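You operate a simulated robot arm through the tools that you are given. There is no shell and no other tool.

The job below is to be done with a simulated robot arm. You get a single attempt, and the scene is never put back.

JOB
Set the welder by the job card and weld the black valve.
Fine: valve from the bench tray; amplitude and time as on the card; one stroke; leave the valve in the welder, slide in, shield shut.

It is judged by the outcome, as a careful person would: the job done as asked, and still so three seconds after it is handed in. It fails if anything else is knocked over, pushed out of place, dropped, spilled or broken.

ROBOT AND FRAMES
A 7-joint arm with a two-finger parallel gripper, fixed in place. Base frame: the origin is at the foot of the arm, x ahead of it, y to its left, z up. Readings come in m, degrees, newtons and seconds.
Its first joint turns from -166.0 to 166.0 degrees. Payload 4.4 kg.
Tool frame: the origin (TCP) lies between the finger pads and is the grasp point; the fingertips stand 0.023 m ahead of it; z points along the fingers, y is the line along which they close. The gripper opens to 0.094 m. The fingers are 0.038 m wide and 0.01 m thick; the gripper's body (0.054 by 0.096 m) begins 0.039 m behind the TCP.
Orientation is that of the tool frame in the base frame, as a unit quaternion [x, y, z, w]. With the fingers straight down and closing along the base's y, the tool's x points along the base's -x, its y along +y and its z along -z.

CONTROLS
- The arm moves only by the tool nudge_tool. Its argument "moves" is text: rows parted by semicolons, each of 7 numbers parted by spaces: the shift along the base's x, y, z in units of 50 mm (1.0 is 50 mm), then the turn, a rotation vector about the base's x, y, z in units of 4 degrees (1.0 is 4 degrees), then the finger opening in m, from 0 to 0.094. In form: tx ty tz ax ay az grip; .... A call has 1 to 20 rows; each row shifts and turns the commanded pose from where the row before left it. A call with a number of a shift or a turn outside -1 to 1 is refused whole. Each row takes 0.2 s and may step no farther than 0.05 m and 8.6 degrees from the row before; otherwise, or with a gripper value out of range, the whole call is refused. Where a pose cannot be reached the arm comes as near as it can. A force on the tool above 60 N (or 10 N above the force at the start of the call, whichever is more), or a blocked arm, ends the call early, and 0.2 s more pass. Each finger travels about 0.072 m/s and halts on what it meets, pressing with about 34 N; the grip force reading is that of the motor and also rises with nothing between the fingers. The clock runs only during rows and for 0.2 s after the last one: add rows that do not move to give the fingers time. It gives the time, the measured TCP pose, the force on the tool (base axes), the opening and the grip force at its end, in the units of the frame above (readings bear some noise), with the torque about the TCP (base axes, N m) and any sound that the robot's microphone picked up.
- Cameras (640 x 400 px; columns grow to the right, rows downward): "scene" is fixed at [0.0507, 0.4965, 1.6049]; the picture's right is [-0.28, -0.96, 0.00], its down [-0.61, 0.18, -0.77] and it looks along [0.74, -0.21, -0.64] (base axes); focal length 319 px, centre (320, 200). "wrist" rides on the gripper at [0.086, 0.016, -0.074] in the tool frame; the picture's right is [-0.18, 0.98, 0.00], its down [-0.58, -0.11, -0.81] and it looks along [-0.79, -0.15, 0.59] (tool axes); focal length 243 px, centre (320, 200). There is no depth. A picture from a camera that has moved, and an enlarged one, comes with that camera's place and axes in the base frame and with its lens.
- snapshot(camera): a new picture of that camera. The clock stands still meanwhile.
- enlarge(camera, box): a new picture of the part [left, top, right, bottom] of that camera's present view, enlarged. The clock stands still meanwhile.
- finish_job(): hands the job in; it is judged then, once.

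Places have to be worked out from the pictures, the camera data and where the tool is seen. Open the gripper and draw the arm clear of the work before you hand the job in, unless the task says otherwise.

The tools are called after ">>>" as a command line: name --argument value ..., lists and objects as JSON in quotes. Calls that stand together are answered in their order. nudge_tool: Moves the arm, as the interface text tells. Its arguments: {"type":"object","properties":{"moves":{"type":"string"}},"required":["moves"]} The other tools are called the same way: snapshot (camera) takes a picture; enlarge (camera, box) takes an enlarged picture of a part of a camera's view; finish_job () hands the job in.

At the start:

```text
t: 0.0
position: [0.6281, 0.3948, 1.3181]
tool_rot: [0.0, 1.0, -0.001, 0.0]
ft_force: [-0.3, -0.9, 0.1]
wrist_torque: [0.02, 0.0, -0.02]
finger_gap: 0.0942
grasp_force: 0.0
```

scene: 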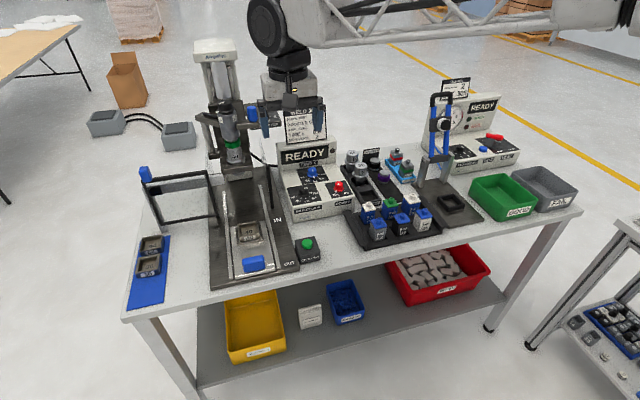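
wrist: 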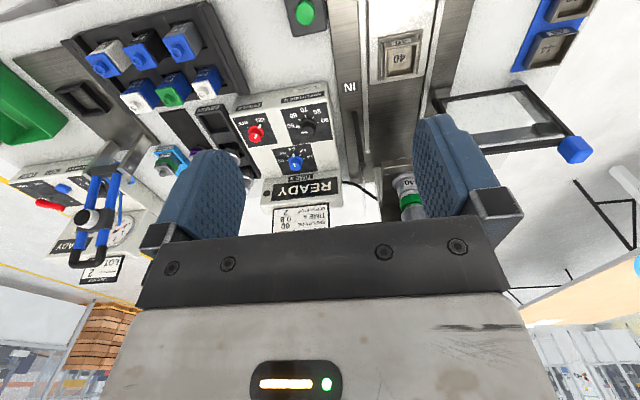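

I begin by looking closely at the scene: the job card, the welder, the tray and the controls.

>>> enlarge --camera "scene" --box '[270, 100, 370, 162]'

>>> enlarge --camera "scene" --box '[270, 140, 370, 225]'

>>> enlarge --camera "scene" --box '[330, 140, 450, 260]'

>>> enlarge --camera "scene" --box '[190, 180, 330, 300]'

>>> enlarge --camera "scene" --box '[120, 40, 300, 220]'

>>> enlarge --camera "wrist" --box '[220, 80, 360, 240]'

```text
6.40 times, centred on (320, 131) of scene
camera zoom: at [0.0507, 0.4965, 1.6049], right [-0.28, -0.96, 0.0], down [-0.61, 0.18, -0.77], along [0.74, -0.21, -0.64], focal length 2040 px, centre (320, 642)
```

zoom: 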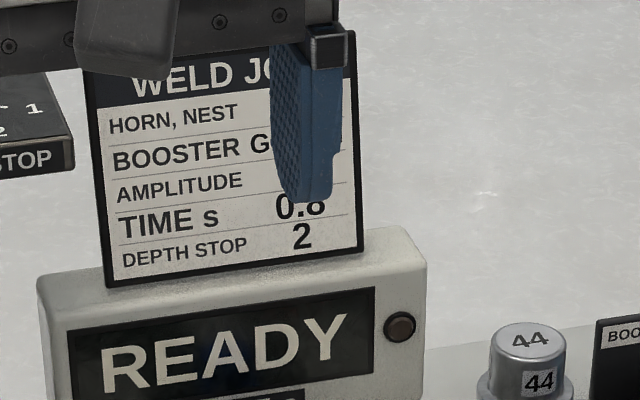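

```text
4.71 times, centred on (320, 182) of scene
camera zoom: at [0.0507, 0.4965, 1.6049], right [-0.28, -0.96, 0.0], down [-0.61, 0.18, -0.77], along [0.74, -0.21, -0.64], focal length 1500 px, centre (320, 282)
```

zoom: 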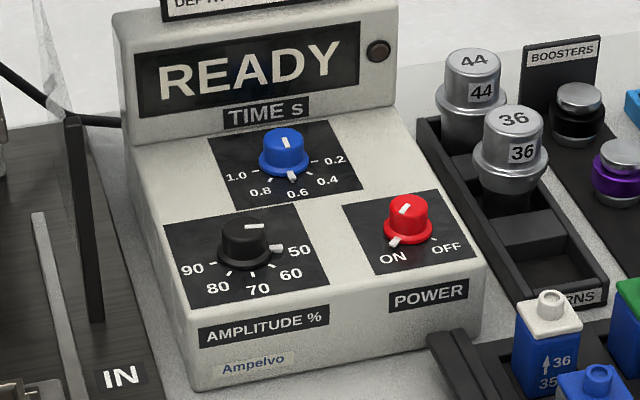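

```text
3.33 times, centred on (390, 200) of scene
camera zoom: at [0.0507, 0.4965, 1.6049], right [-0.28, -0.96, 0.0], down [-0.61, 0.18, -0.77], along [0.74, -0.21, -0.64], focal length 1062 px, centre (87, 200)
```

zoom: 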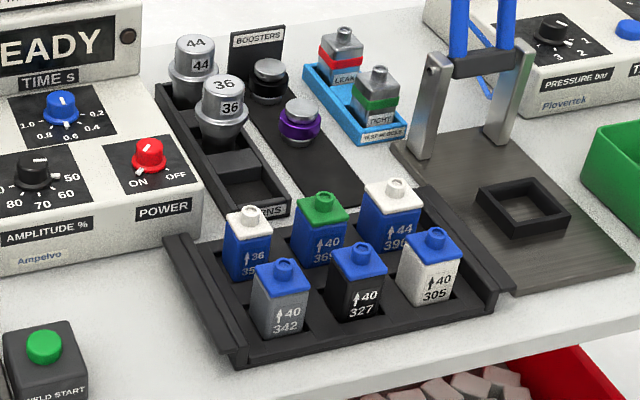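

```text
3.33 times, centred on (260, 240) of scene
camera zoom: at [0.0507, 0.4965, 1.6049], right [-0.28, -0.96, 0.0], down [-0.61, 0.18, -0.77], along [0.74, -0.21, -0.64], focal length 1062 px, centre (520, 67)
```

zoom: 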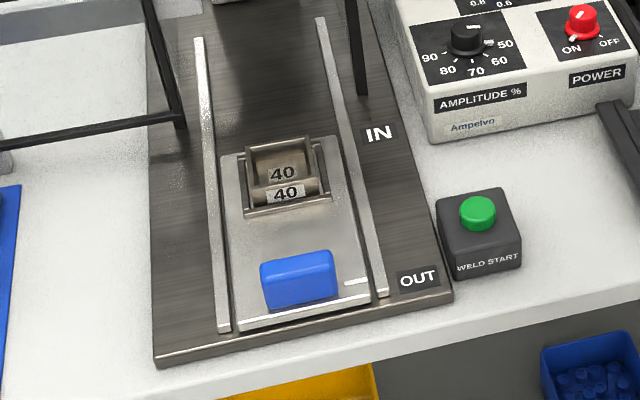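

```text
2.22 times, centred on (210, 130) of scene
camera zoom: at [0.0507, 0.4965, 1.6049], right [-0.28, -0.96, 0.0], down [-0.61, 0.18, -0.77], along [0.74, -0.21, -0.64], focal length 708 px, centre (564, 356)
```

zoom: 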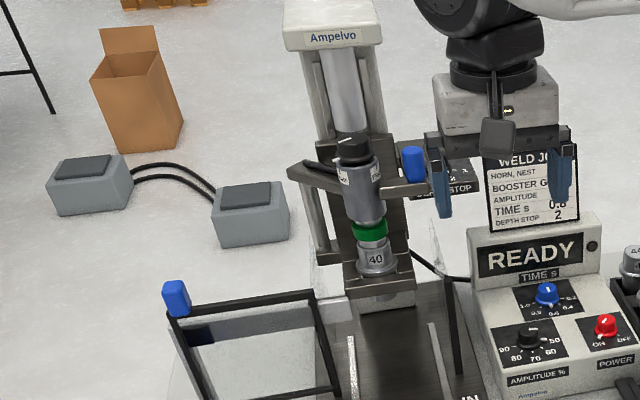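

```text
2.50 times, centred on (290, 160) of wrist
camera zoom: at [0.5411, 0.4096, 1.3935], right [0.18, 0.98, 0.0], down [0.58, -0.11, 0.81], along [0.79, -0.15, -0.59], focal length 606 px, centre (395, 300)
```

zoom: 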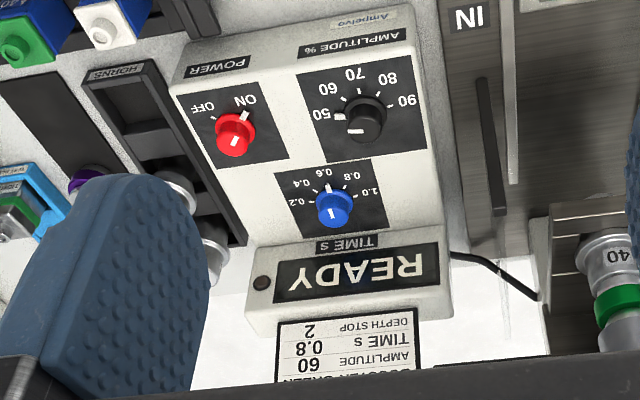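

The card reads amplitude 60, time 0.8 and depth stop 2, and the horn in place is 40 with the green booster. The black valve carries 40/327. By triangulation the amplitude knob is near (0.847, 0.322, 0.977) and the start button near (0.665, 0.36, 0.924). I move closer for a better look at the panel.

>>> nudge_tool --moves "0.227 -0.153 -0.793 0 0 0 0.094; 0.227 -0.153 -0.793 0 0 0 0.094; 0.227 -0.153 -0.793 0 0 0 0.094; 0.227 -0.153 -0.793 0 0 0 0.094; 0 0 0 0 0 0 0.094"

>>> snapshot --camera "wrist"

>>> snapshot --camera "scene"

```text
t: 1.2
position: [0.6726, 0.3629, 1.1623]
tool_rot: [0.0, 1.0, 0.001, 0.0]
ft_force: [-0.6, -0.1, -0.2]
wrist_torque: [0.06, 0.01, 0.02]
finger_gap: 0.0941
grasp_force: 0.1
```

```text
taken
camera wrist: at [0.5855, 0.3784, 1.2374], right [0.18, 0.98, 0.0], down [0.58, -0.11, 0.81], along [0.79, -0.15, -0.59], focal length 243 px, centre (320, 200)
```

wrist: 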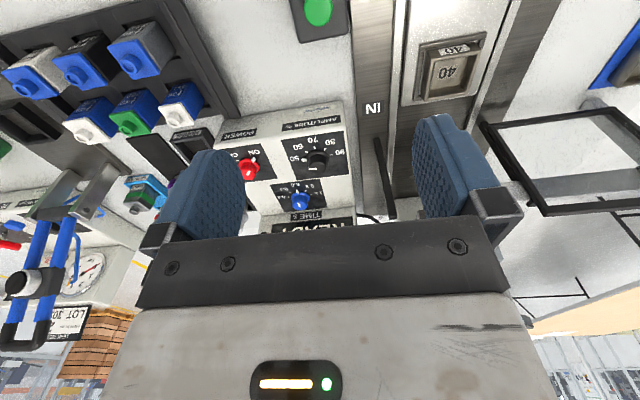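

```text
taken
```

scene: 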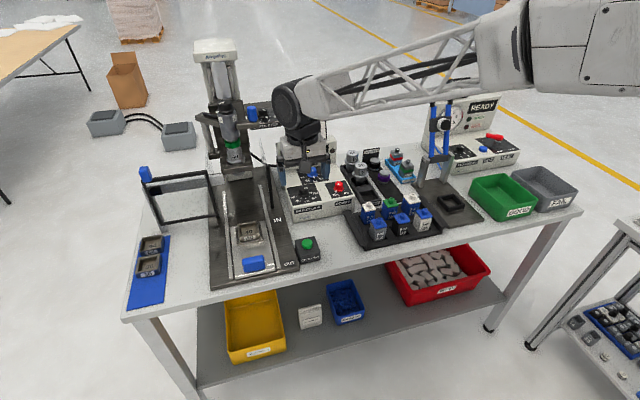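

The panel is now visible between the fingers. I enlarge the knob area, the valve tray and the nest.

>>> enlarge --camera "wrist" --box '[215, 90, 375, 240]'

>>> enlarge --camera "wrist" --box '[0, 0, 240, 150]'

>>> enlarge --camera "wrist" --box '[340, 0, 640, 190]'

>>> enlarge --camera "scene" --box '[190, 80, 290, 170]'

```text
2.67 times, centred on (295, 165) of wrist
camera zoom: at [0.5855, 0.3784, 1.2374], right [0.18, 0.98, 0.0], down [0.58, -0.11, 0.81], along [0.79, -0.15, -0.59], focal length 647 px, centre (387, 293)
```

zoom: 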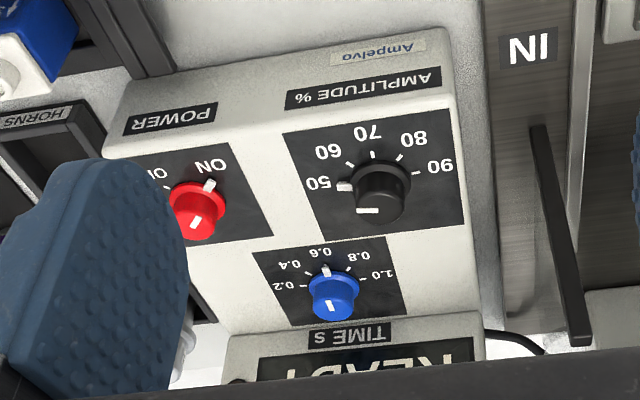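

```text
2.67 times, centred on (120, 75) of wrist
camera zoom: at [0.5855, 0.3784, 1.2374], right [0.18, 0.98, 0.0], down [0.58, -0.11, 0.81], along [0.79, -0.15, -0.59], focal length 647 px, centre (853, 533)
```

zoom: 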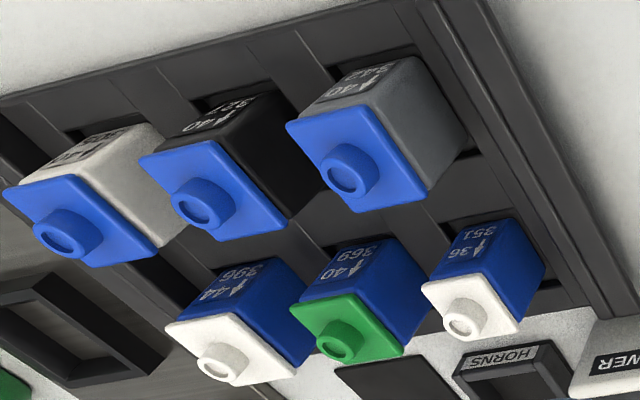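

```text
2.11 times, centred on (490, 95) of wrist
camera zoom: at [0.5855, 0.3784, 1.2374], right [0.18, 0.98, 0.0], down [0.58, -0.11, 0.81], along [0.79, -0.15, -0.59], focal length 511 px, centre (-38, 421)
```

zoom: 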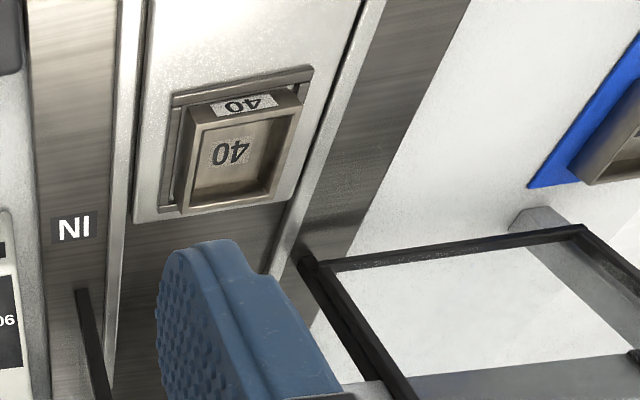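

```text
4.44 times, centred on (240, 125) of scene
camera zoom: at [0.0507, 0.4965, 1.6049], right [-0.28, -0.96, 0.0], down [-0.61, 0.18, -0.77], along [0.74, -0.21, -0.64], focal length 1417 px, centre (676, 533)
```

zoom: 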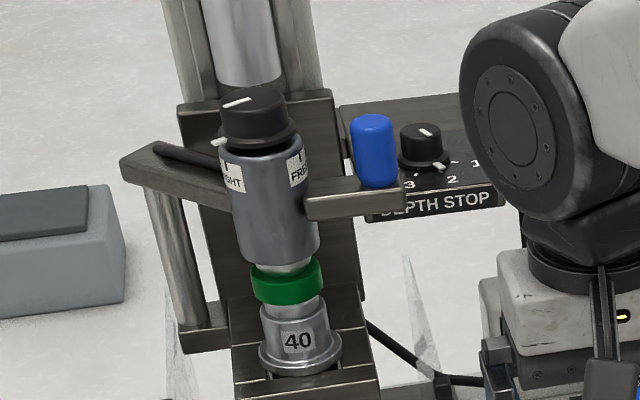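

Horn 40, green booster and nest 40 agree with the valve, and the knobs now stand at about 50 and 0.6. I take two wrist views from positions apart in y to get depths right.

>>> nudge_tool --moves "0.27 0.37 -0.72 0 0 0 0.094; 0.27 0.37 -0.72 0 0 0 0.094; 0 0 0 0 0 0 0.094; 0 0 0 0 0 0 0.094"

>>> snapshot --camera "wrist"

>>> enlarge --camera "wrist" --box '[215, 80, 415, 240]'

>>> nudge_tool --moves "0 -0.8 0 0 0 0 0.094; 0 -0.8 0 0 0 0 0.094; 0 -0.8 0 0 0 0 0.094; 0 0 0 0 0 0 0.094; 0 0 0 0 0 0 0.094"

>>> snapshot --camera "wrist"

>>> enlarge --camera "wrist" --box '[235, 80, 435, 240]'

```text
t: 2.2
position: [0.7002, 0.4019, 1.0894]
tool_rot: [0.0, 1.0, 0.0, -0.001]
ft_force: [-0.2, 0.4, 0.5]
wrist_torque: [-0.02, 0.02, 0.01]
finger_gap: 0.094
grasp_force: 0.0
```

```text
taken
camera wrist: at [0.6135, 0.4181, 1.165], right [0.18, 0.98, 0.0], down [0.58, -0.11, 0.81], along [0.79, -0.15, -0.59], focal length 243 px, centre (320, 200)
```

wrist: 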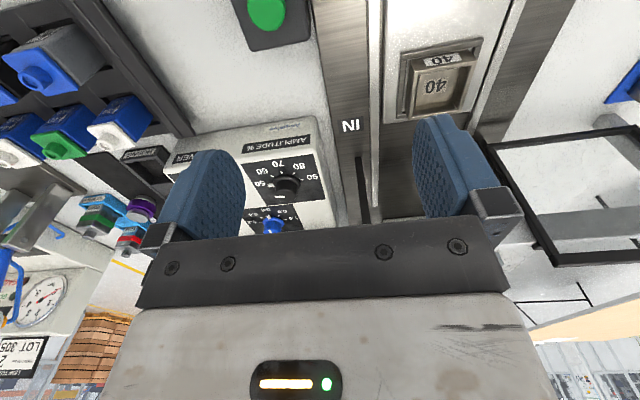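

```text
2.50 times, centred on (315, 160) of wrist
camera zoom: at [0.6135, 0.4181, 1.165], right [0.18, 0.98, 0.0], down [0.58, -0.11, 0.81], along [0.79, -0.15, -0.59], focal length 606 px, centre (332, 300)
```

zoom: 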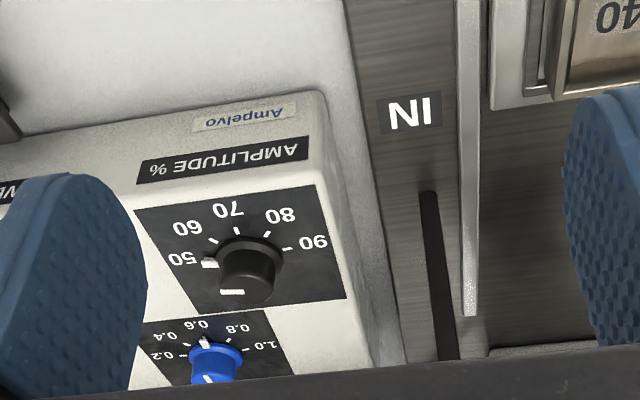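

```text
t: 3.4
position: [0.6982, 0.2802, 1.0889]
tool_rot: [0.001, 1.0, 0.001, 0.0]
ft_force: [-1.1, 0.5, -0.5]
wrist_torque: [-0.02, 0.03, 0.01]
finger_gap: 0.0939
grasp_force: 0.0
```

```text
taken
camera wrist: at [0.6129, 0.2966, 1.1635], right [0.18, 0.98, 0.0], down [0.58, -0.11, 0.81], along [0.79, -0.15, -0.59], focal length 243 px, centre (320, 200)
```

wrist: 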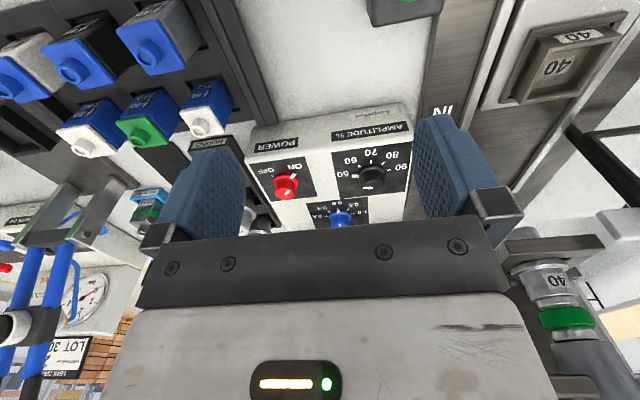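

```text
2.50 times, centred on (335, 160) of wrist
camera zoom: at [0.6129, 0.2966, 1.1635], right [0.18, 0.98, 0.0], down [0.58, -0.11, 0.81], along [0.79, -0.15, -0.59], focal length 606 px, centre (282, 300)
```

zoom: 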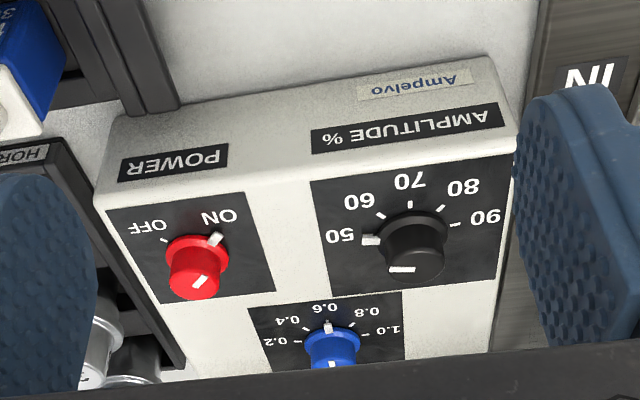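

The two views place the panel flat at z≈0.938, with the amplitude knob axis at about (0.869, 0.321) and the time knob at about (0.968, 0.265). I enlarge the knobs for their shape and exact pointers.

>>> enlarge --camera "wrist" --box '[330, 135, 410, 205]'

>>> enlarge --camera "wrist" --box '[300, 190, 400, 240]'

>>> enlarge --camera "wrist" --box '[0, 0, 240, 170]'

>>> enlarge --camera "scene" --box '[120, 150, 240, 250]'

```text
5.71 times, centred on (370, 170) of wrist
camera zoom: at [0.6129, 0.2966, 1.1635], right [0.18, 0.98, 0.0], down [0.58, -0.11, 0.81], along [0.79, -0.15, -0.59], focal length 1386 px, centre (34, 371)
```

zoom: 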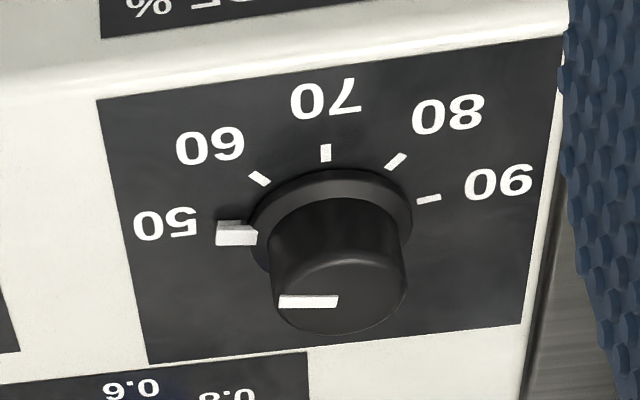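

```text
6.40 times, centred on (350, 215) of wrist
camera zoom: at [0.6129, 0.2966, 1.1635], right [0.18, 0.98, 0.0], down [0.58, -0.11, 0.81], along [0.79, -0.15, -0.59], focal length 1553 px, centre (128, 104)
```

zoom: 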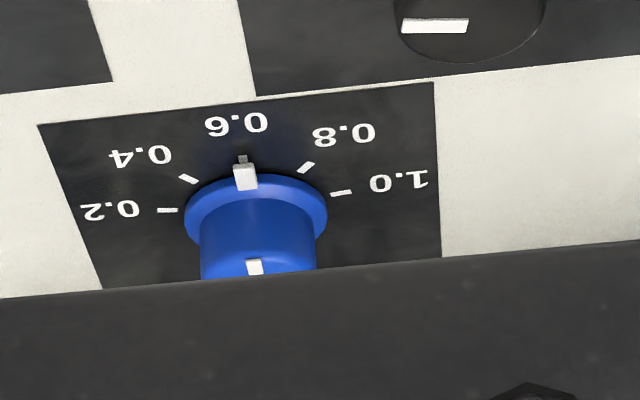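

```text
2.35 times, centred on (120, 85) of wrist
camera zoom: at [0.6129, 0.2966, 1.1635], right [0.18, 0.98, 0.0], down [0.58, -0.11, 0.81], along [0.79, -0.15, -0.59], focal length 571 px, centre (791, 471)
```

zoom: 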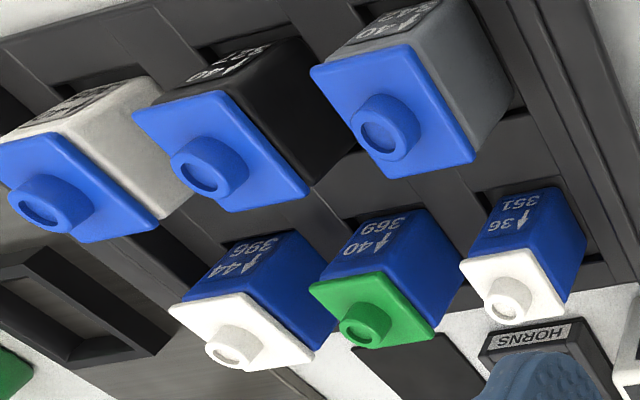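

```text
4.00 times, centred on (180, 200) of scene
camera zoom: at [0.0507, 0.4965, 1.6049], right [-0.28, -0.96, 0.0], down [-0.61, 0.18, -0.77], along [0.74, -0.21, -0.64], focal length 1275 px, centre (880, 200)
```

zoom: 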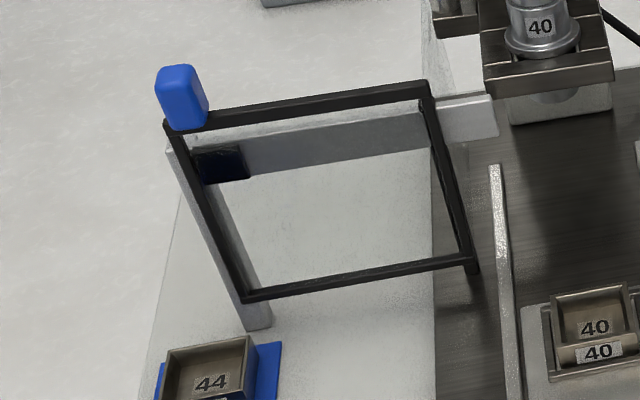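

The knob is a 30 mm body on a 38 mm skirt, top at z≈0.961, with the pointer tab at skirt level. At 50 the tab points to -y, at 60 it lies 45° clockwise of that. I go above the amplitude knob with the tool yawed +60° so the pads clear the tab.

>>> nudge_tool --moves "0.228 0.054 -0.078 0 0 1 0.07; 0.228 0.054 -0.078 0 0 1 0.07; 0.228 0.054 -0.078 0 0 1 0.07; 0.228 0.054 -0.078 0 0 1 0.07; 0.228 0.054 -0.078 0 0 1 0.07; 0.228 0.054 -0.078 0 0 1 0.07; 0.228 0.054 -0.078 0 0 1 0.07; 0.228 0.054 -0.078 0 0 1 0.07; 0.228 0.054 -0.078 0 0 1 0.07; 0.228 0.054 -0.078 0 0 1 0.07; 0.228 0.054 -0.078 0 0 1 0.07; 0.228 0.054 -0.078 0 0 1 0.07; 0.228 0.054 -0.078 0 0 1 0.07; 0.228 0.054 -0.078 0 0 1 0.07; 0.228 0.054 -0.078 0 0 1 0.07; 0 0 0 0 0 0 0.07; 0 0 0 0 0 0 0.07"

>>> snapshot --camera "wrist"

>>> snapshot --camera "scene"

```text
t: 7.0
position: [0.8703, 0.32, 1.0298]
tool_rot: [-0.501, 0.866, -0.001, -0.001]
ft_force: [1.3, 0.0, -1.0]
wrist_torque: [0.02, 0.02, 0.02]
finger_gap: 0.07
grasp_force: 0.0
```

```text
taken
camera wrist: at [0.8132, 0.2538, 1.1049], right [-0.76, 0.65, 0.0], down [0.39, 0.45, 0.81], along [0.52, 0.61, -0.59], focal length 243 px, centre (320, 200)
```

wrist: 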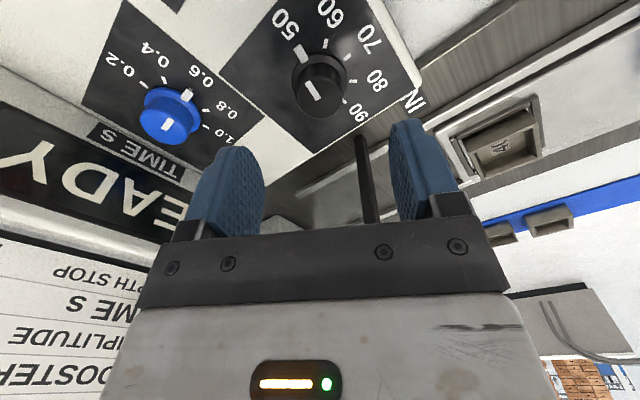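

```text
taken
```

scene: 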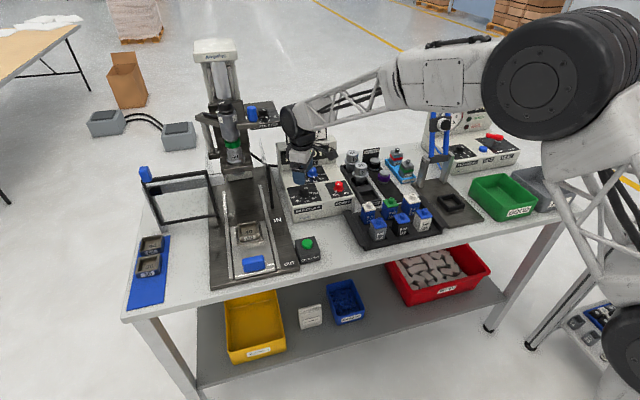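

The tool axis should project at column 320, row 100 for the knob top and row 81 for its base. I check this in an enlarged view.

>>> enlarge --camera "wrist" --box '[270, 30, 370, 140]'

>>> enlarge --camera "wrist" --box '[80, 0, 280, 170]'

```text
3.64 times, centred on (320, 85) of wrist
camera zoom: at [0.8132, 0.2538, 1.1049], right [-0.76, 0.65, 0.0], down [0.39, 0.45, 0.81], along [0.52, 0.61, -0.59], focal length 882 px, centre (320, 618)
```

zoom: 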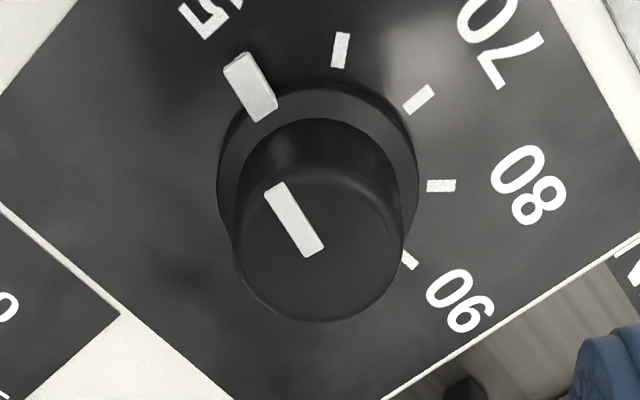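

```text
2.35 times, centred on (180, 85) of wrist
camera zoom: at [0.8132, 0.2538, 1.1049], right [-0.76, 0.65, 0.0], down [0.39, 0.45, 0.81], along [0.52, 0.61, -0.59], focal length 571 px, centre (649, 471)
```

zoom: 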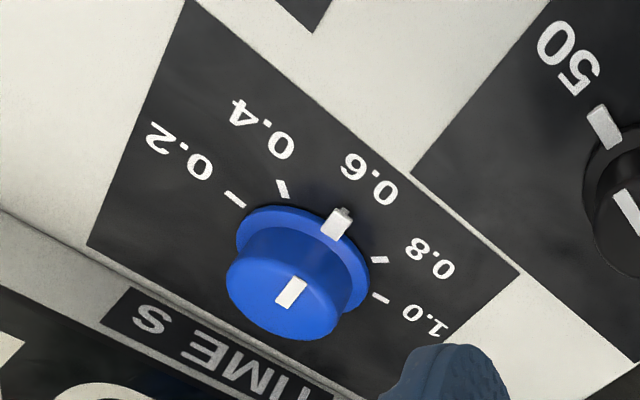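

The knob is centred under the tool axis. I descend to TCP z≈0.970 (fingertips just above the skirt) and close on the knob body.

>>> nudge_tool --moves "0 0 -0.5 0 0 0 0.07; 0 0 -0.5 0 0 0 0.07; 0 0 -0.2 0 0 0 0.07; 0 0 0 0 0 0 0.07; 0 0 0 0 0 0 0.02; 0 0 0 0 0 0 0.02; 0 0 0 0 0 0 0.02; 0 0 0 0 0 0 0.02"

>>> snapshot --camera "wrist"

>>> enlarge --camera "wrist" --box '[240, 60, 400, 220]'

```text
t: 8.8
position: [0.872, 0.3215, 0.969]
tool_rot: [-0.5, 0.866, -0.001, 0.0]
ft_force: [-24.3, 20.3, 3.9]
wrist_torque: [0.4, 0.41, 0.03]
finger_gap: 0.0304
grasp_force: 45.1
```

```text
taken
camera wrist: at [0.8139, 0.2537, 1.0444], right [-0.76, 0.65, 0.0], down [0.39, 0.45, 0.81], along [0.52, 0.61, -0.59], focal length 243 px, centre (320, 200)
```

wrist: 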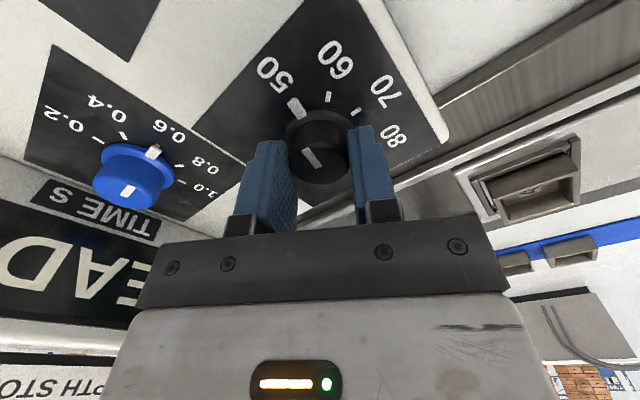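

```text
2.50 times, centred on (320, 140) of wrist
camera zoom: at [0.8139, 0.2537, 1.0444], right [-0.76, 0.65, 0.0], down [0.39, 0.45, 0.81], along [0.52, 0.61, -0.59], focal length 606 px, centre (320, 350)
```

zoom: 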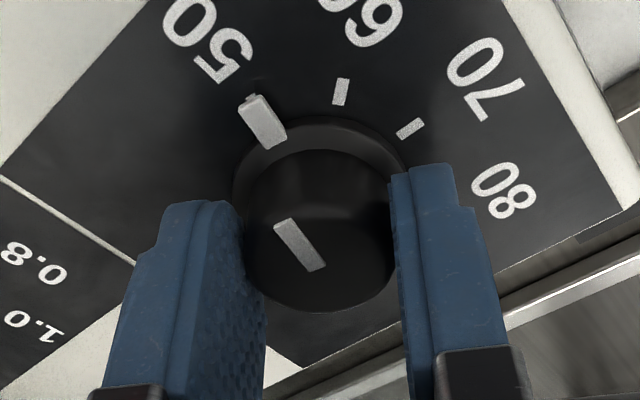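

The fingers hold the 30 mm knob body, but a side force of about 31 N shows the tool axis is slightly off the knob. I shift the command a little along that force to relieve it.

>>> nudge_tool --moves "-0.024 0.018 0 0 0 0 0.02; 0 0 0 0 0 0 0.02"

```text
t: 9.4
position: [0.8719, 0.3202, 0.9698]
tool_rot: [-0.5, 0.866, -0.002, 0.0]
ft_force: [7.5, 6.2, -2.4]
wrist_torque: [-0.22, -0.04, 0.02]
finger_gap: 0.0304
grasp_force: 44.5
```

The side force is nearly gone. Now I turn the knob 45° clockwise (-45° about z) in twelve steps.

>>> nudge_tool --moves "0 0 0 0 0 -0.9375 0.02; 0 0 0 0 0 -0.9375 0.02; 0 0 0 0 0 -0.9375 0.02; 0 0 0 0 0 -0.9375 0.02; 0 0 0 0 0 -0.9375 0.02; 0 0 0 0 0 -0.9375 0.02; 0 0 0 0 0 -0.9375 0.02; 0 0 0 0 0 -0.9375 0.02; 0 0 0 0 0 -0.9375 0.02; 0 0 0 0 0 -0.9375 0.02; 0 0 0 0 0 -0.9375 0.02; 0 0 0 0 0 -0.9375 0.02; 0 0 0 0 0 0 0.02; 0 0 0 0 0 0 0.02"

>>> enlarge --camera "wrist" --box '[240, 40, 400, 220]'

```text
t: 12.4
position: [0.8703, 0.3205, 0.9698]
tool_rot: [-0.131, 0.991, 0.001, 0.0]
ft_force: [27.8, -49.5, -13.1]
wrist_torque: [-0.62, -0.66, -0.07]
finger_gap: 0.0304
grasp_force: 45.0
```

```text
2.22 times, centred on (320, 130) of wrist
camera zoom: at [0.7826, 0.3139, 1.0445], right [-0.08, 1.0, 0.0], down [0.59, 0.04, 0.81], along [0.8, 0.06, -0.59], focal length 539 px, centre (320, 356)
```

zoom: 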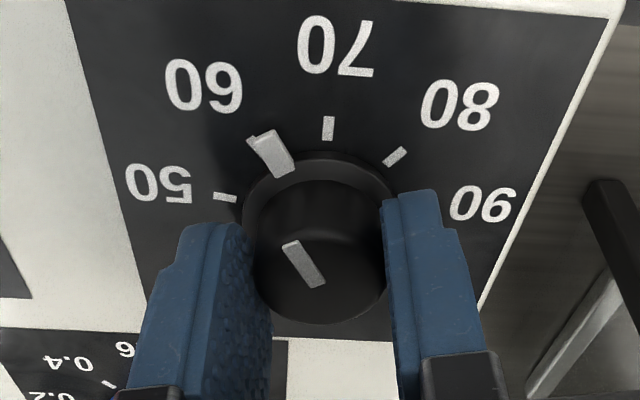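

The pointer is now at the 60 tick or very near. A side force has built up, so I relieve it first, then open and rise to check the setting.

>>> nudge_tool --moves "0.025 -0.045 0 0 0 0 0.02; 0 0 0 0 0 0 0.02"

>>> nudge_tool --moves "0 0 0 0 0 0 0.06; 0 0 0 0 0 0 0.06; 0 0 0 0 0 0 0.06; 0 0 0.6 0 0 0 0.06; 0 0 0.6 0 0 0 0.06; 0 0 0 0 0 0 0.06; 0 0 0 0 0 0 0.06"

>>> enlarge --camera "wrist" --box '[260, 20, 380, 140]'

>>> snapshot --camera "wrist"

```text
t: 13.0
position: [0.8713, 0.3202, 0.9698]
tool_rot: [-0.131, 0.991, -0.001, -0.001]
ft_force: [8.2, -26.5, -16.4]
wrist_torque: [-0.11, -0.89, -0.03]
finger_gap: 0.0302
grasp_force: 45.3
```

```text
t: 14.6
position: [0.8688, 0.3203, 1.0288]
tool_rot: [-0.131, 0.991, 0.0, -0.001]
ft_force: [0.0, 0.5, -0.7]
wrist_torque: [0.01, 0.01, -0.01]
finger_gap: 0.06
grasp_force: 0.1
```

```text
3.33 times, centred on (320, 80) of wrist
camera zoom: at [0.782, 0.313, 1.1043], right [-0.08, 1.0, 0.0], down [0.59, 0.05, 0.81], along [0.8, 0.06, -0.59], focal length 809 px, centre (320, 600)
```

zoom: 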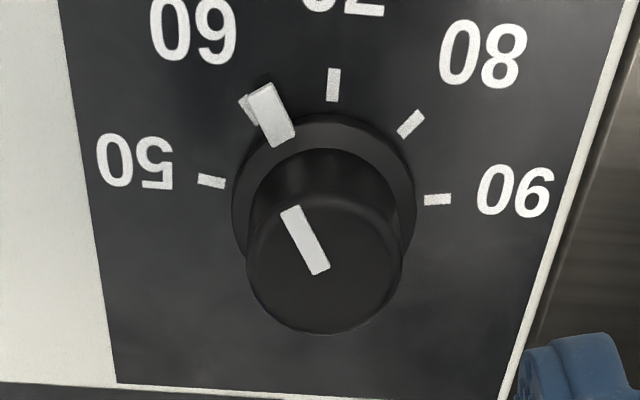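

```text
taken
camera wrist: at [0.782, 0.313, 1.1043], right [-0.08, 1.0, 0.0], down [0.59, 0.05, 0.81], along [0.8, 0.06, -0.59], focal length 243 px, centre (320, 200)
```

wrist: 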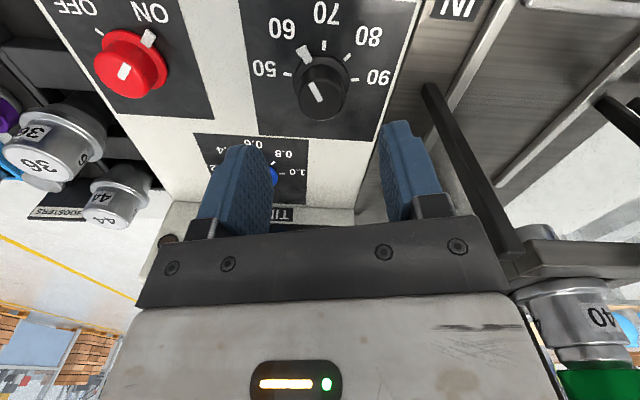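

Worked out on the panel plane, the ticks are 40° apart (50 at 80°, 60 at 40° from the front). The pointer now reads about 28°, roughly 11–12° past 60. I re-grip with a small y correction and turn it back.

>>> nudge_tool --moves "0.02 -0.03 -0.5 0 0 0 0.06; 0 0 -0.5 0 0 0 0.06; 0 0 -0.2 0 0 0 0.06; 0 0 0 0 0 0 0.06; 0 0 0 0 0 0 0.02; 0 0 0 0 0 0 0.02; 0 0 0 0 0 0 0.02; 0 0 0 0 0 0 0.02"

>>> enlarge --camera "wrist" --box '[240, 40, 400, 220]'

```text
t: 16.4
position: [0.8706, 0.3176, 0.9694]
tool_rot: [-0.131, 0.991, 0.0, 0.0]
ft_force: [-7.7, 34.6, -2.1]
wrist_torque: [0.66, -0.34, 0.01]
finger_gap: 0.0359
grasp_force: 17.9
```

```text
2.22 times, centred on (320, 130) of wrist
camera zoom: at [0.7833, 0.3109, 1.0443], right [-0.08, 1.0, 0.0], down [0.59, 0.05, 0.81], along [0.8, 0.06, -0.59], focal length 539 px, centre (320, 356)
```

zoom: 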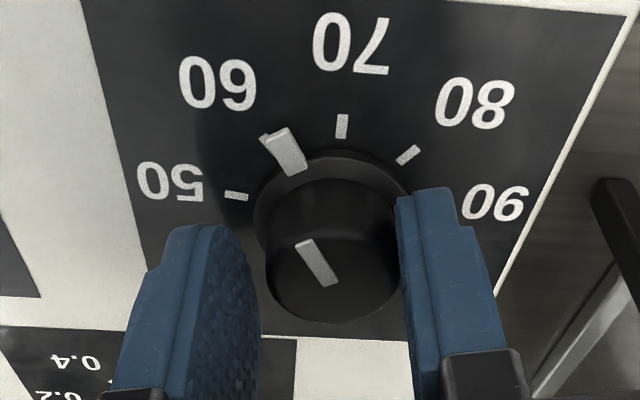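

The +y finger touches first, and the gap tells me the knob centre is at y≈0.3206. I shift back +2.7 mm and finish closing.

>>> nudge_tool --moves "0 0.03 0 0 0 0 0.02; 0 0.024 0 0 0 0 0.02; 0 0 0 0 0 0 0.02; 0 0 0 0 0 0 0.02"

```text
t: 17.4
position: [0.8713, 0.3207, 0.9689]
tool_rot: [-0.131, 0.991, -0.001, 0.0]
ft_force: [-10.7, 23.8, -5.1]
wrist_torque: [0.27, 0.36, 0.02]
finger_gap: 0.0313
grasp_force: 12.7
```

The fingers are still settling, so I wait a little more with a slight further shift.

>>> nudge_tool --moves "0 0.01 0 0 0 0 0.02; 0 0 0 0 0 0 0.02; 0 0 0 0 0 0 0.02"

>>> enlarge --camera "wrist" --box '[240, 40, 400, 220]'

```text
t: 18.2
position: [0.8723, 0.321, 0.9697]
tool_rot: [-0.131, 0.991, 0.0, 0.0]
ft_force: [-8.9, 18.5, -0.4]
wrist_torque: [0.65, 0.37, -0.04]
finger_gap: 0.0306
grasp_force: 44.7
```

```text
2.22 times, centred on (320, 130) of wrist
camera zoom: at [0.7844, 0.3142, 1.0443], right [-0.08, 1.0, 0.0], down [0.59, 0.05, 0.81], along [0.8, 0.06, -0.59], focal length 539 px, centre (320, 356)
```

zoom: 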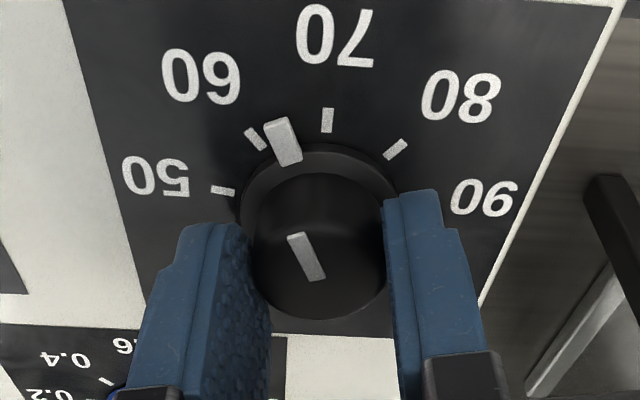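

While the off-centre finger slid on, the knob crept a few degrees further, and the pointer is now at about 21–23°. I turn it back +16° with the firm grip and look again.

>>> nudge_tool --moves "0 0 0 0 0 1 0.02; 0 0 0 0 0 1 0.02; 0 0 0 0 0 1 0.02; 0 0 0 0 0 1 0.02; 0 0 0 0 0 0 0.02; 0 0 0 0 0 0 0.02"

>>> enlarge --camera "wrist" --box '[240, 40, 400, 220]'

```text
t: 19.6
position: [0.8727, 0.3214, 0.9702]
tool_rot: [-0.267, 0.964, 0.0, 0.0]
ft_force: [3.9, 25.9, -4.0]
wrist_torque: [0.84, -0.08, -0.03]
finger_gap: 0.0306
grasp_force: 44.9
```

```text
2.22 times, centred on (320, 130) of wrist
camera zoom: at [0.7895, 0.2904, 1.0443], right [-0.35, 0.94, 0.0], down [0.55, 0.21, 0.81], along [0.76, 0.28, -0.59], focal length 539 px, centre (320, 356)
```

zoom: 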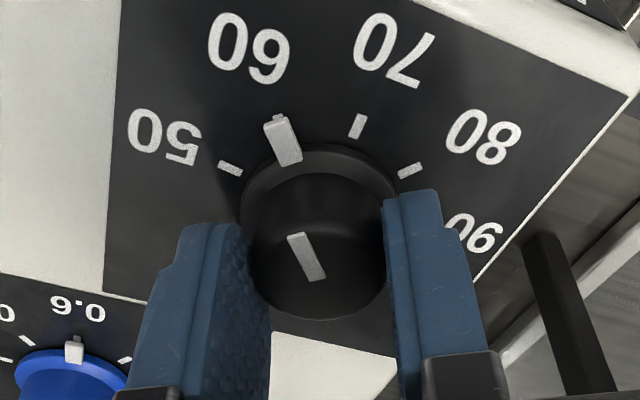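

The tab now covers the 60 tick (I compute about 38.5–39.5°, target 40°). I relieve the side force slightly, then open slowly and rise.

>>> nudge_tool --moves "-0.006 0.02 0 0 0 0 0.02; 0 0 0 0 0 0 0.02; 0 0 0 0 0 0 0.034; 0 0 0 0 0 0 0.06; 0 0 0 0 0 0 0.06; 0 0 0 0 0 0 0.06; 0 0 0.6 0 0 0 0.06; 0 0 0.6 0 0 0 0.06; 0 0 0 0 0 0 0.06; 0 0 0 0 0 0 0.06"

>>> enlarge --camera "wrist" --box '[260, 20, 380, 140]'

>>> enlarge --camera "wrist" --box '[80, 80, 280, 240]'

```text
t: 21.8
position: [0.8716, 0.3232, 1.0289]
tool_rot: [-0.267, 0.964, 0.0, 0.0]
ft_force: [-0.4, -0.6, -0.6]
wrist_torque: [0.02, 0.03, -0.02]
finger_gap: 0.0601
grasp_force: 0.1
```

```text
3.33 times, centred on (320, 80) of wrist
camera zoom: at [0.7898, 0.2921, 1.1044], right [-0.35, 0.94, 0.0], down [0.55, 0.21, 0.81], along [0.76, 0.28, -0.59], focal length 809 px, centre (320, 600)
```

zoom: 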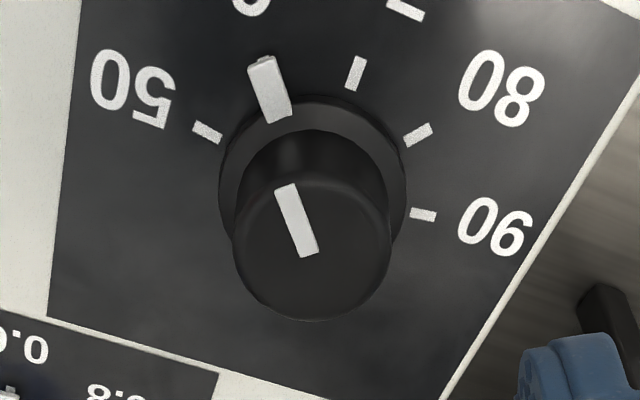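

```text
2.50 times, centred on (180, 160) of wrist
camera zoom: at [0.7898, 0.2921, 1.1044], right [-0.35, 0.94, 0.0], down [0.55, 0.21, 0.81], along [0.76, 0.28, -0.59], focal length 606 px, centre (670, 300)
```

zoom: 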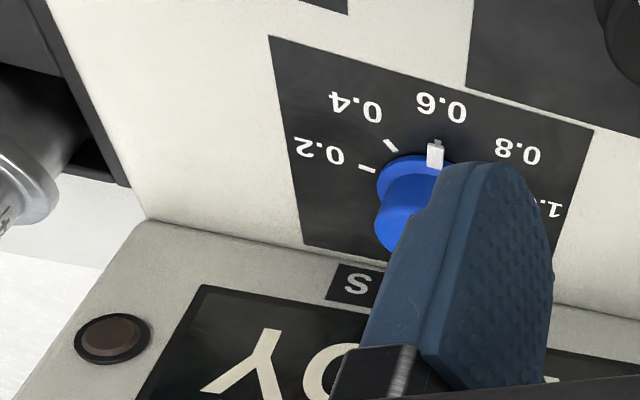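

The amplitude pointer measures about 39° (60), good. The time knob works out at centre (0.971, 0.265), about 1.0 m out. So I yaw to +20° and tilt the tool 15° outward about its closing axis, which keeps the pads vertical, while moving above it.

>>> nudge_tool --moves "0 0 0.14 0 0 -0.917 0.06; 0 0 0.14 0 0 -0.917 0.06; 0 0 0.14 0 0 -0.917 0.06; 0.477 -0.298 0 0.3206 -0.881 0 0.06; 0.477 -0.298 0 0.3206 -0.881 0 0.06; 0.477 -0.298 0 0.3206 -0.881 0 0.06; 0.477 -0.298 0 0.3206 -0.881 0 0.06; 0 0 0 0 0 0 0.06; 0 0 0 0 0 0 0.06"

>>> snapshot --camera "wrist"

>>> enlarge --camera "scene" --box '[250, 90, 370, 200]'

```text
t: 23.8
position: [0.9675, 0.2626, 1.0499]
tool_rot: [-0.172, 0.976, 0.022, 0.129]
ft_force: [0.0, 0.0, -0.2]
wrist_torque: [0.01, 0.0, -0.03]
finger_gap: 0.0598
grasp_force: 0.0
```

```text
taken
camera wrist: at [0.8647, 0.2434, 1.1009], right [-0.17, 0.98, 0.05], down [0.37, 0.02, 0.93], along [0.91, 0.17, -0.37], focal length 243 px, centre (320, 200)
```

wrist: 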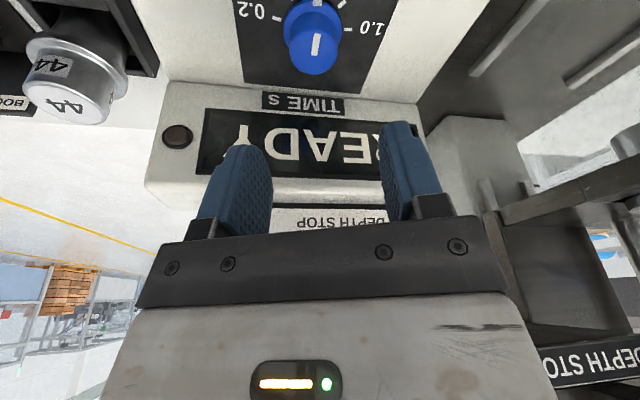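

```text
3.64 times, centred on (310, 145) of scene
camera zoom: at [0.0507, 0.4965, 1.6049], right [-0.28, -0.96, 0.0], down [-0.61, 0.18, -0.77], along [0.74, -0.21, -0.64], focal length 1159 px, centre (356, 400)
```

zoom: 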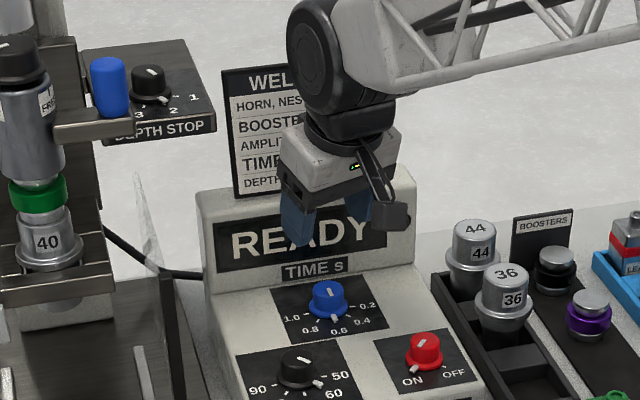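

The tilted pose is reached and the depth stop pointer is at 2 as on the card. I enlarge the time knob to check side-to-side centring.

>>> enlarge --camera "wrist" --box '[230, 0, 400, 120]'

```text
3.33 times, centred on (315, 60) of wrist
camera zoom: at [0.8647, 0.2434, 1.1009], right [-0.17, 0.98, 0.05], down [0.37, 0.02, 0.93], along [0.91, 0.17, -0.37], focal length 809 px, centre (337, 667)
```

zoom: 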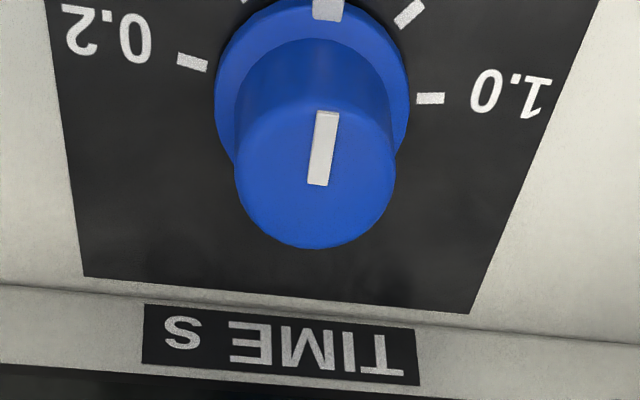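

Side-to-side the knob is centred within about 1 mm. I descend to z≈0.972 and close on it.

>>> nudge_tool --moves "0 0 -0.6 0 0 0 0.06; 0 0 -0.6 0 0 0 0.06; 0 0 -0.36 0 0 0 0.06; 0 0 0 0 0 0 0.06; 0 0 0 0 0 0 0.06"

>>> enlarge --camera "wrist" --box '[220, 40, 420, 220]'

>>> enlarge --camera "scene" --box '[250, 100, 370, 210]'

```text
t: 25.0
position: [0.9666, 0.2627, 0.9731]
tool_rot: [-0.172, 0.976, 0.023, 0.129]
ft_force: [0.6, -0.3, -0.4]
wrist_torque: [0.01, -0.03, -0.01]
finger_gap: 0.06
grasp_force: 0.0
```

```text
2.22 times, centred on (320, 130) of wrist
camera zoom: at [0.8643, 0.2427, 1.0228], right [-0.17, 0.98, 0.05], down [0.37, 0.02, 0.93], along [0.91, 0.17, -0.37], focal length 539 px, centre (320, 356)
```

zoom: 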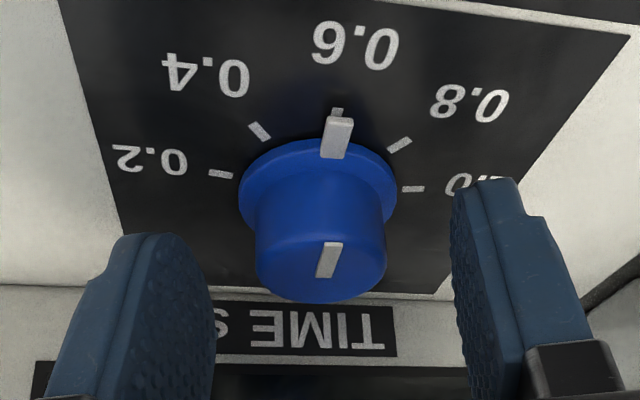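

```text
3.64 times, centred on (310, 155) of scene
camera zoom: at [0.0507, 0.4965, 1.6049], right [-0.28, -0.96, 0.0], down [-0.61, 0.18, -0.77], along [0.74, -0.21, -0.64], focal length 1159 px, centre (356, 364)
```

zoom: 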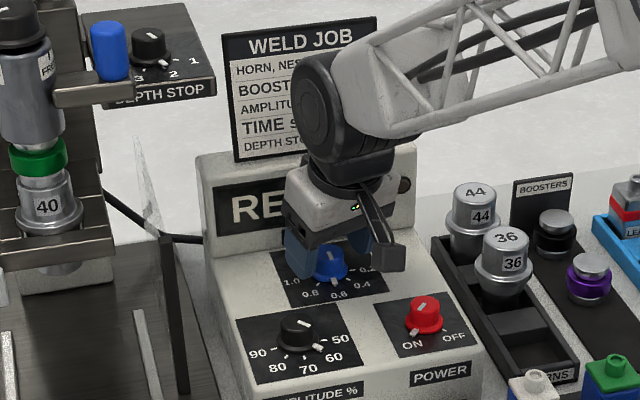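

The knob sits between the fingers. I close on it.

>>> nudge_tool --moves "0 0 0 0 0 0 0.04; 0 0 0 0 0 0 0.034; 0 0 0 0 0 0 0.025; 0 0 0 0 0 0 0.02; 0 0 0 0 0 0 0.02"

>>> enlarge --camera "wrist" --box '[220, 40, 420, 220]'

```text
t: 26.2
position: [0.966, 0.263, 0.9735]
tool_rot: [-0.172, 0.976, 0.022, 0.128]
ft_force: [-0.3, -0.4, 0.6]
wrist_torque: [0.19, 0.1, -0.01]
finger_gap: 0.0308
grasp_force: 44.2
```

```text
2.22 times, centred on (320, 130) of wrist
camera zoom: at [0.8644, 0.2427, 1.0229], right [-0.17, 0.98, 0.05], down [0.37, 0.02, 0.93], along [0.91, 0.17, -0.37], focal length 539 px, centre (320, 356)
```

zoom: 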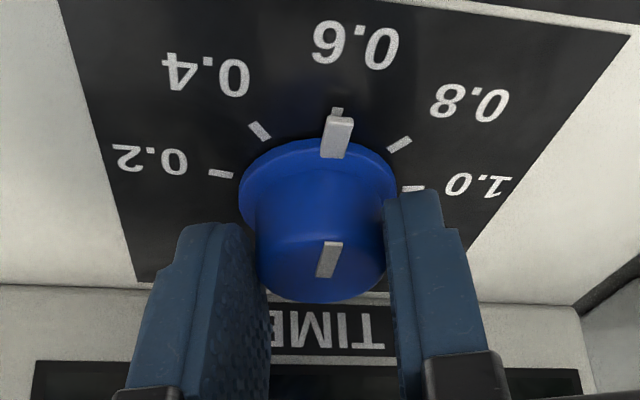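

The grip is centred with almost no side force. I turn 40° clockwise, with a small compensating y shift to pivot about the knob axis.

>>> nudge_tool --moves "0 0.007 0 0 0 -1 0.02; 0 0.007 0 0 0 -1 0.02; 0 0.007 0 0 0 -1 0.02; 0 0.007 0 0 0 -1 0.02; 0 0.007 0 0 0 -1 0.02; 0 0.007 0 0 0 -1 0.02; 0 0.007 0 0 0 -1 0.02; 0 0.007 0 0 0 -1 0.02; 0 0.007 0 0 0 -1 0.02; 0 0.007 0 0 0 -1 0.02; 0 0 0 0 0 0 0.02; 0 0 0 0 0 0 0.02"

>>> enlarge --camera "wrist" --box '[220, 40, 420, 220]'

```text
t: 28.8
position: [0.9666, 0.2671, 0.973]
tool_rot: [0.172, 0.976, -0.022, 0.128]
ft_force: [-12.3, 27.9, -6.6]
wrist_torque: [0.56, -0.44, 0.16]
finger_gap: 0.0306
grasp_force: 45.0
```

```text
2.22 times, centred on (320, 130) of wrist
camera zoom: at [0.8756, 0.317, 1.0228], right [0.5, 0.86, 0.05], down [0.29, -0.22, 0.93], along [0.81, -0.45, -0.37], focal length 539 px, centre (320, 356)
```

zoom: 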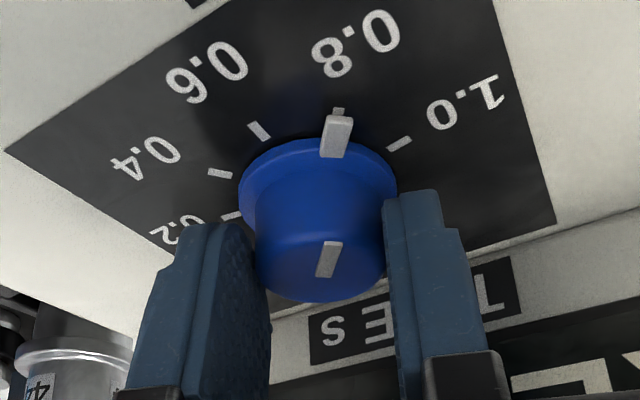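

The pointer now sits on 0.8 just as it did on 0.6. I relieve the side force by 1 mm, then open slowly and rise.

>>> nudge_tool --moves "0.006 0.02 0 0 0 0 0.02; 0 0 0 0 0 0 0.02; 0 0 0 0 0 0 0.034; 0 0 0 0 0 0 0.06; 0 0 0 0 0 0 0.06; 0 0 0 0 0 0 0.06; 0 0 0.7 0 0 0 0.06; 0 0 0.7 0 0 0 0.06; 0 0 0 0 0 0 0.06; 0 0 0 0 0 0 0.06"

>>> enlarge --camera "wrist" --box '[230, 0, 400, 120]'

>>> enlarge --camera "scene" --box '[270, 150, 360, 220]'

```text
t: 31.0
position: [0.9661, 0.2676, 1.0433]
tool_rot: [0.172, 0.976, -0.023, 0.128]
ft_force: [0.2, 0.6, -0.6]
wrist_torque: [-0.01, -0.02, 0.0]
finger_gap: 0.0602
grasp_force: 0.0
```

```text
3.33 times, centred on (315, 60) of wrist
camera zoom: at [0.8761, 0.3177, 1.093], right [0.5, 0.86, 0.05], down [0.29, -0.22, 0.93], along [0.81, -0.45, -0.37], focal length 809 px, centre (337, 667)
```

zoom: 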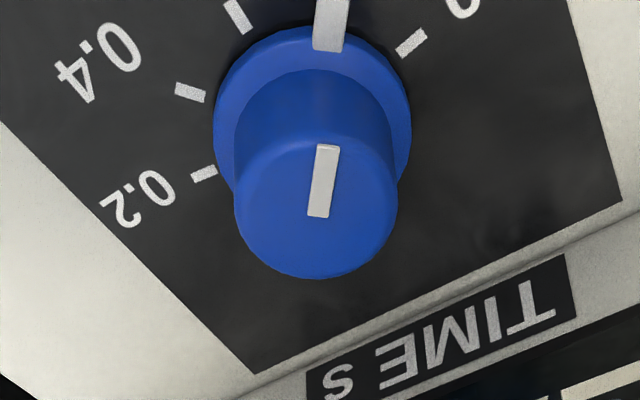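

```text
5.71 times, centred on (315, 185) of scene
camera zoom: at [0.0507, 0.4965, 1.6049], right [-0.28, -0.96, 0.0], down [-0.61, 0.18, -0.77], along [0.74, -0.21, -0.64], focal length 1821 px, centre (349, 286)
```

zoom: 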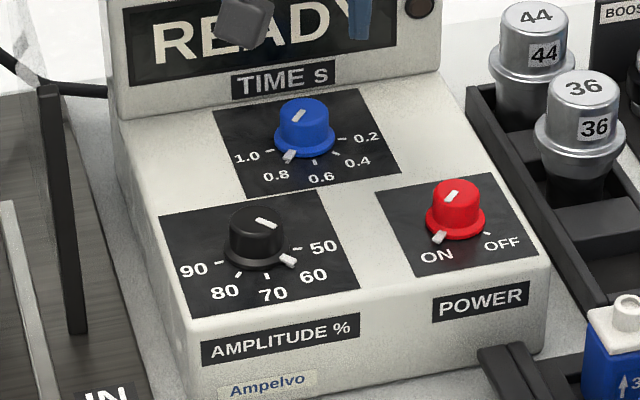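

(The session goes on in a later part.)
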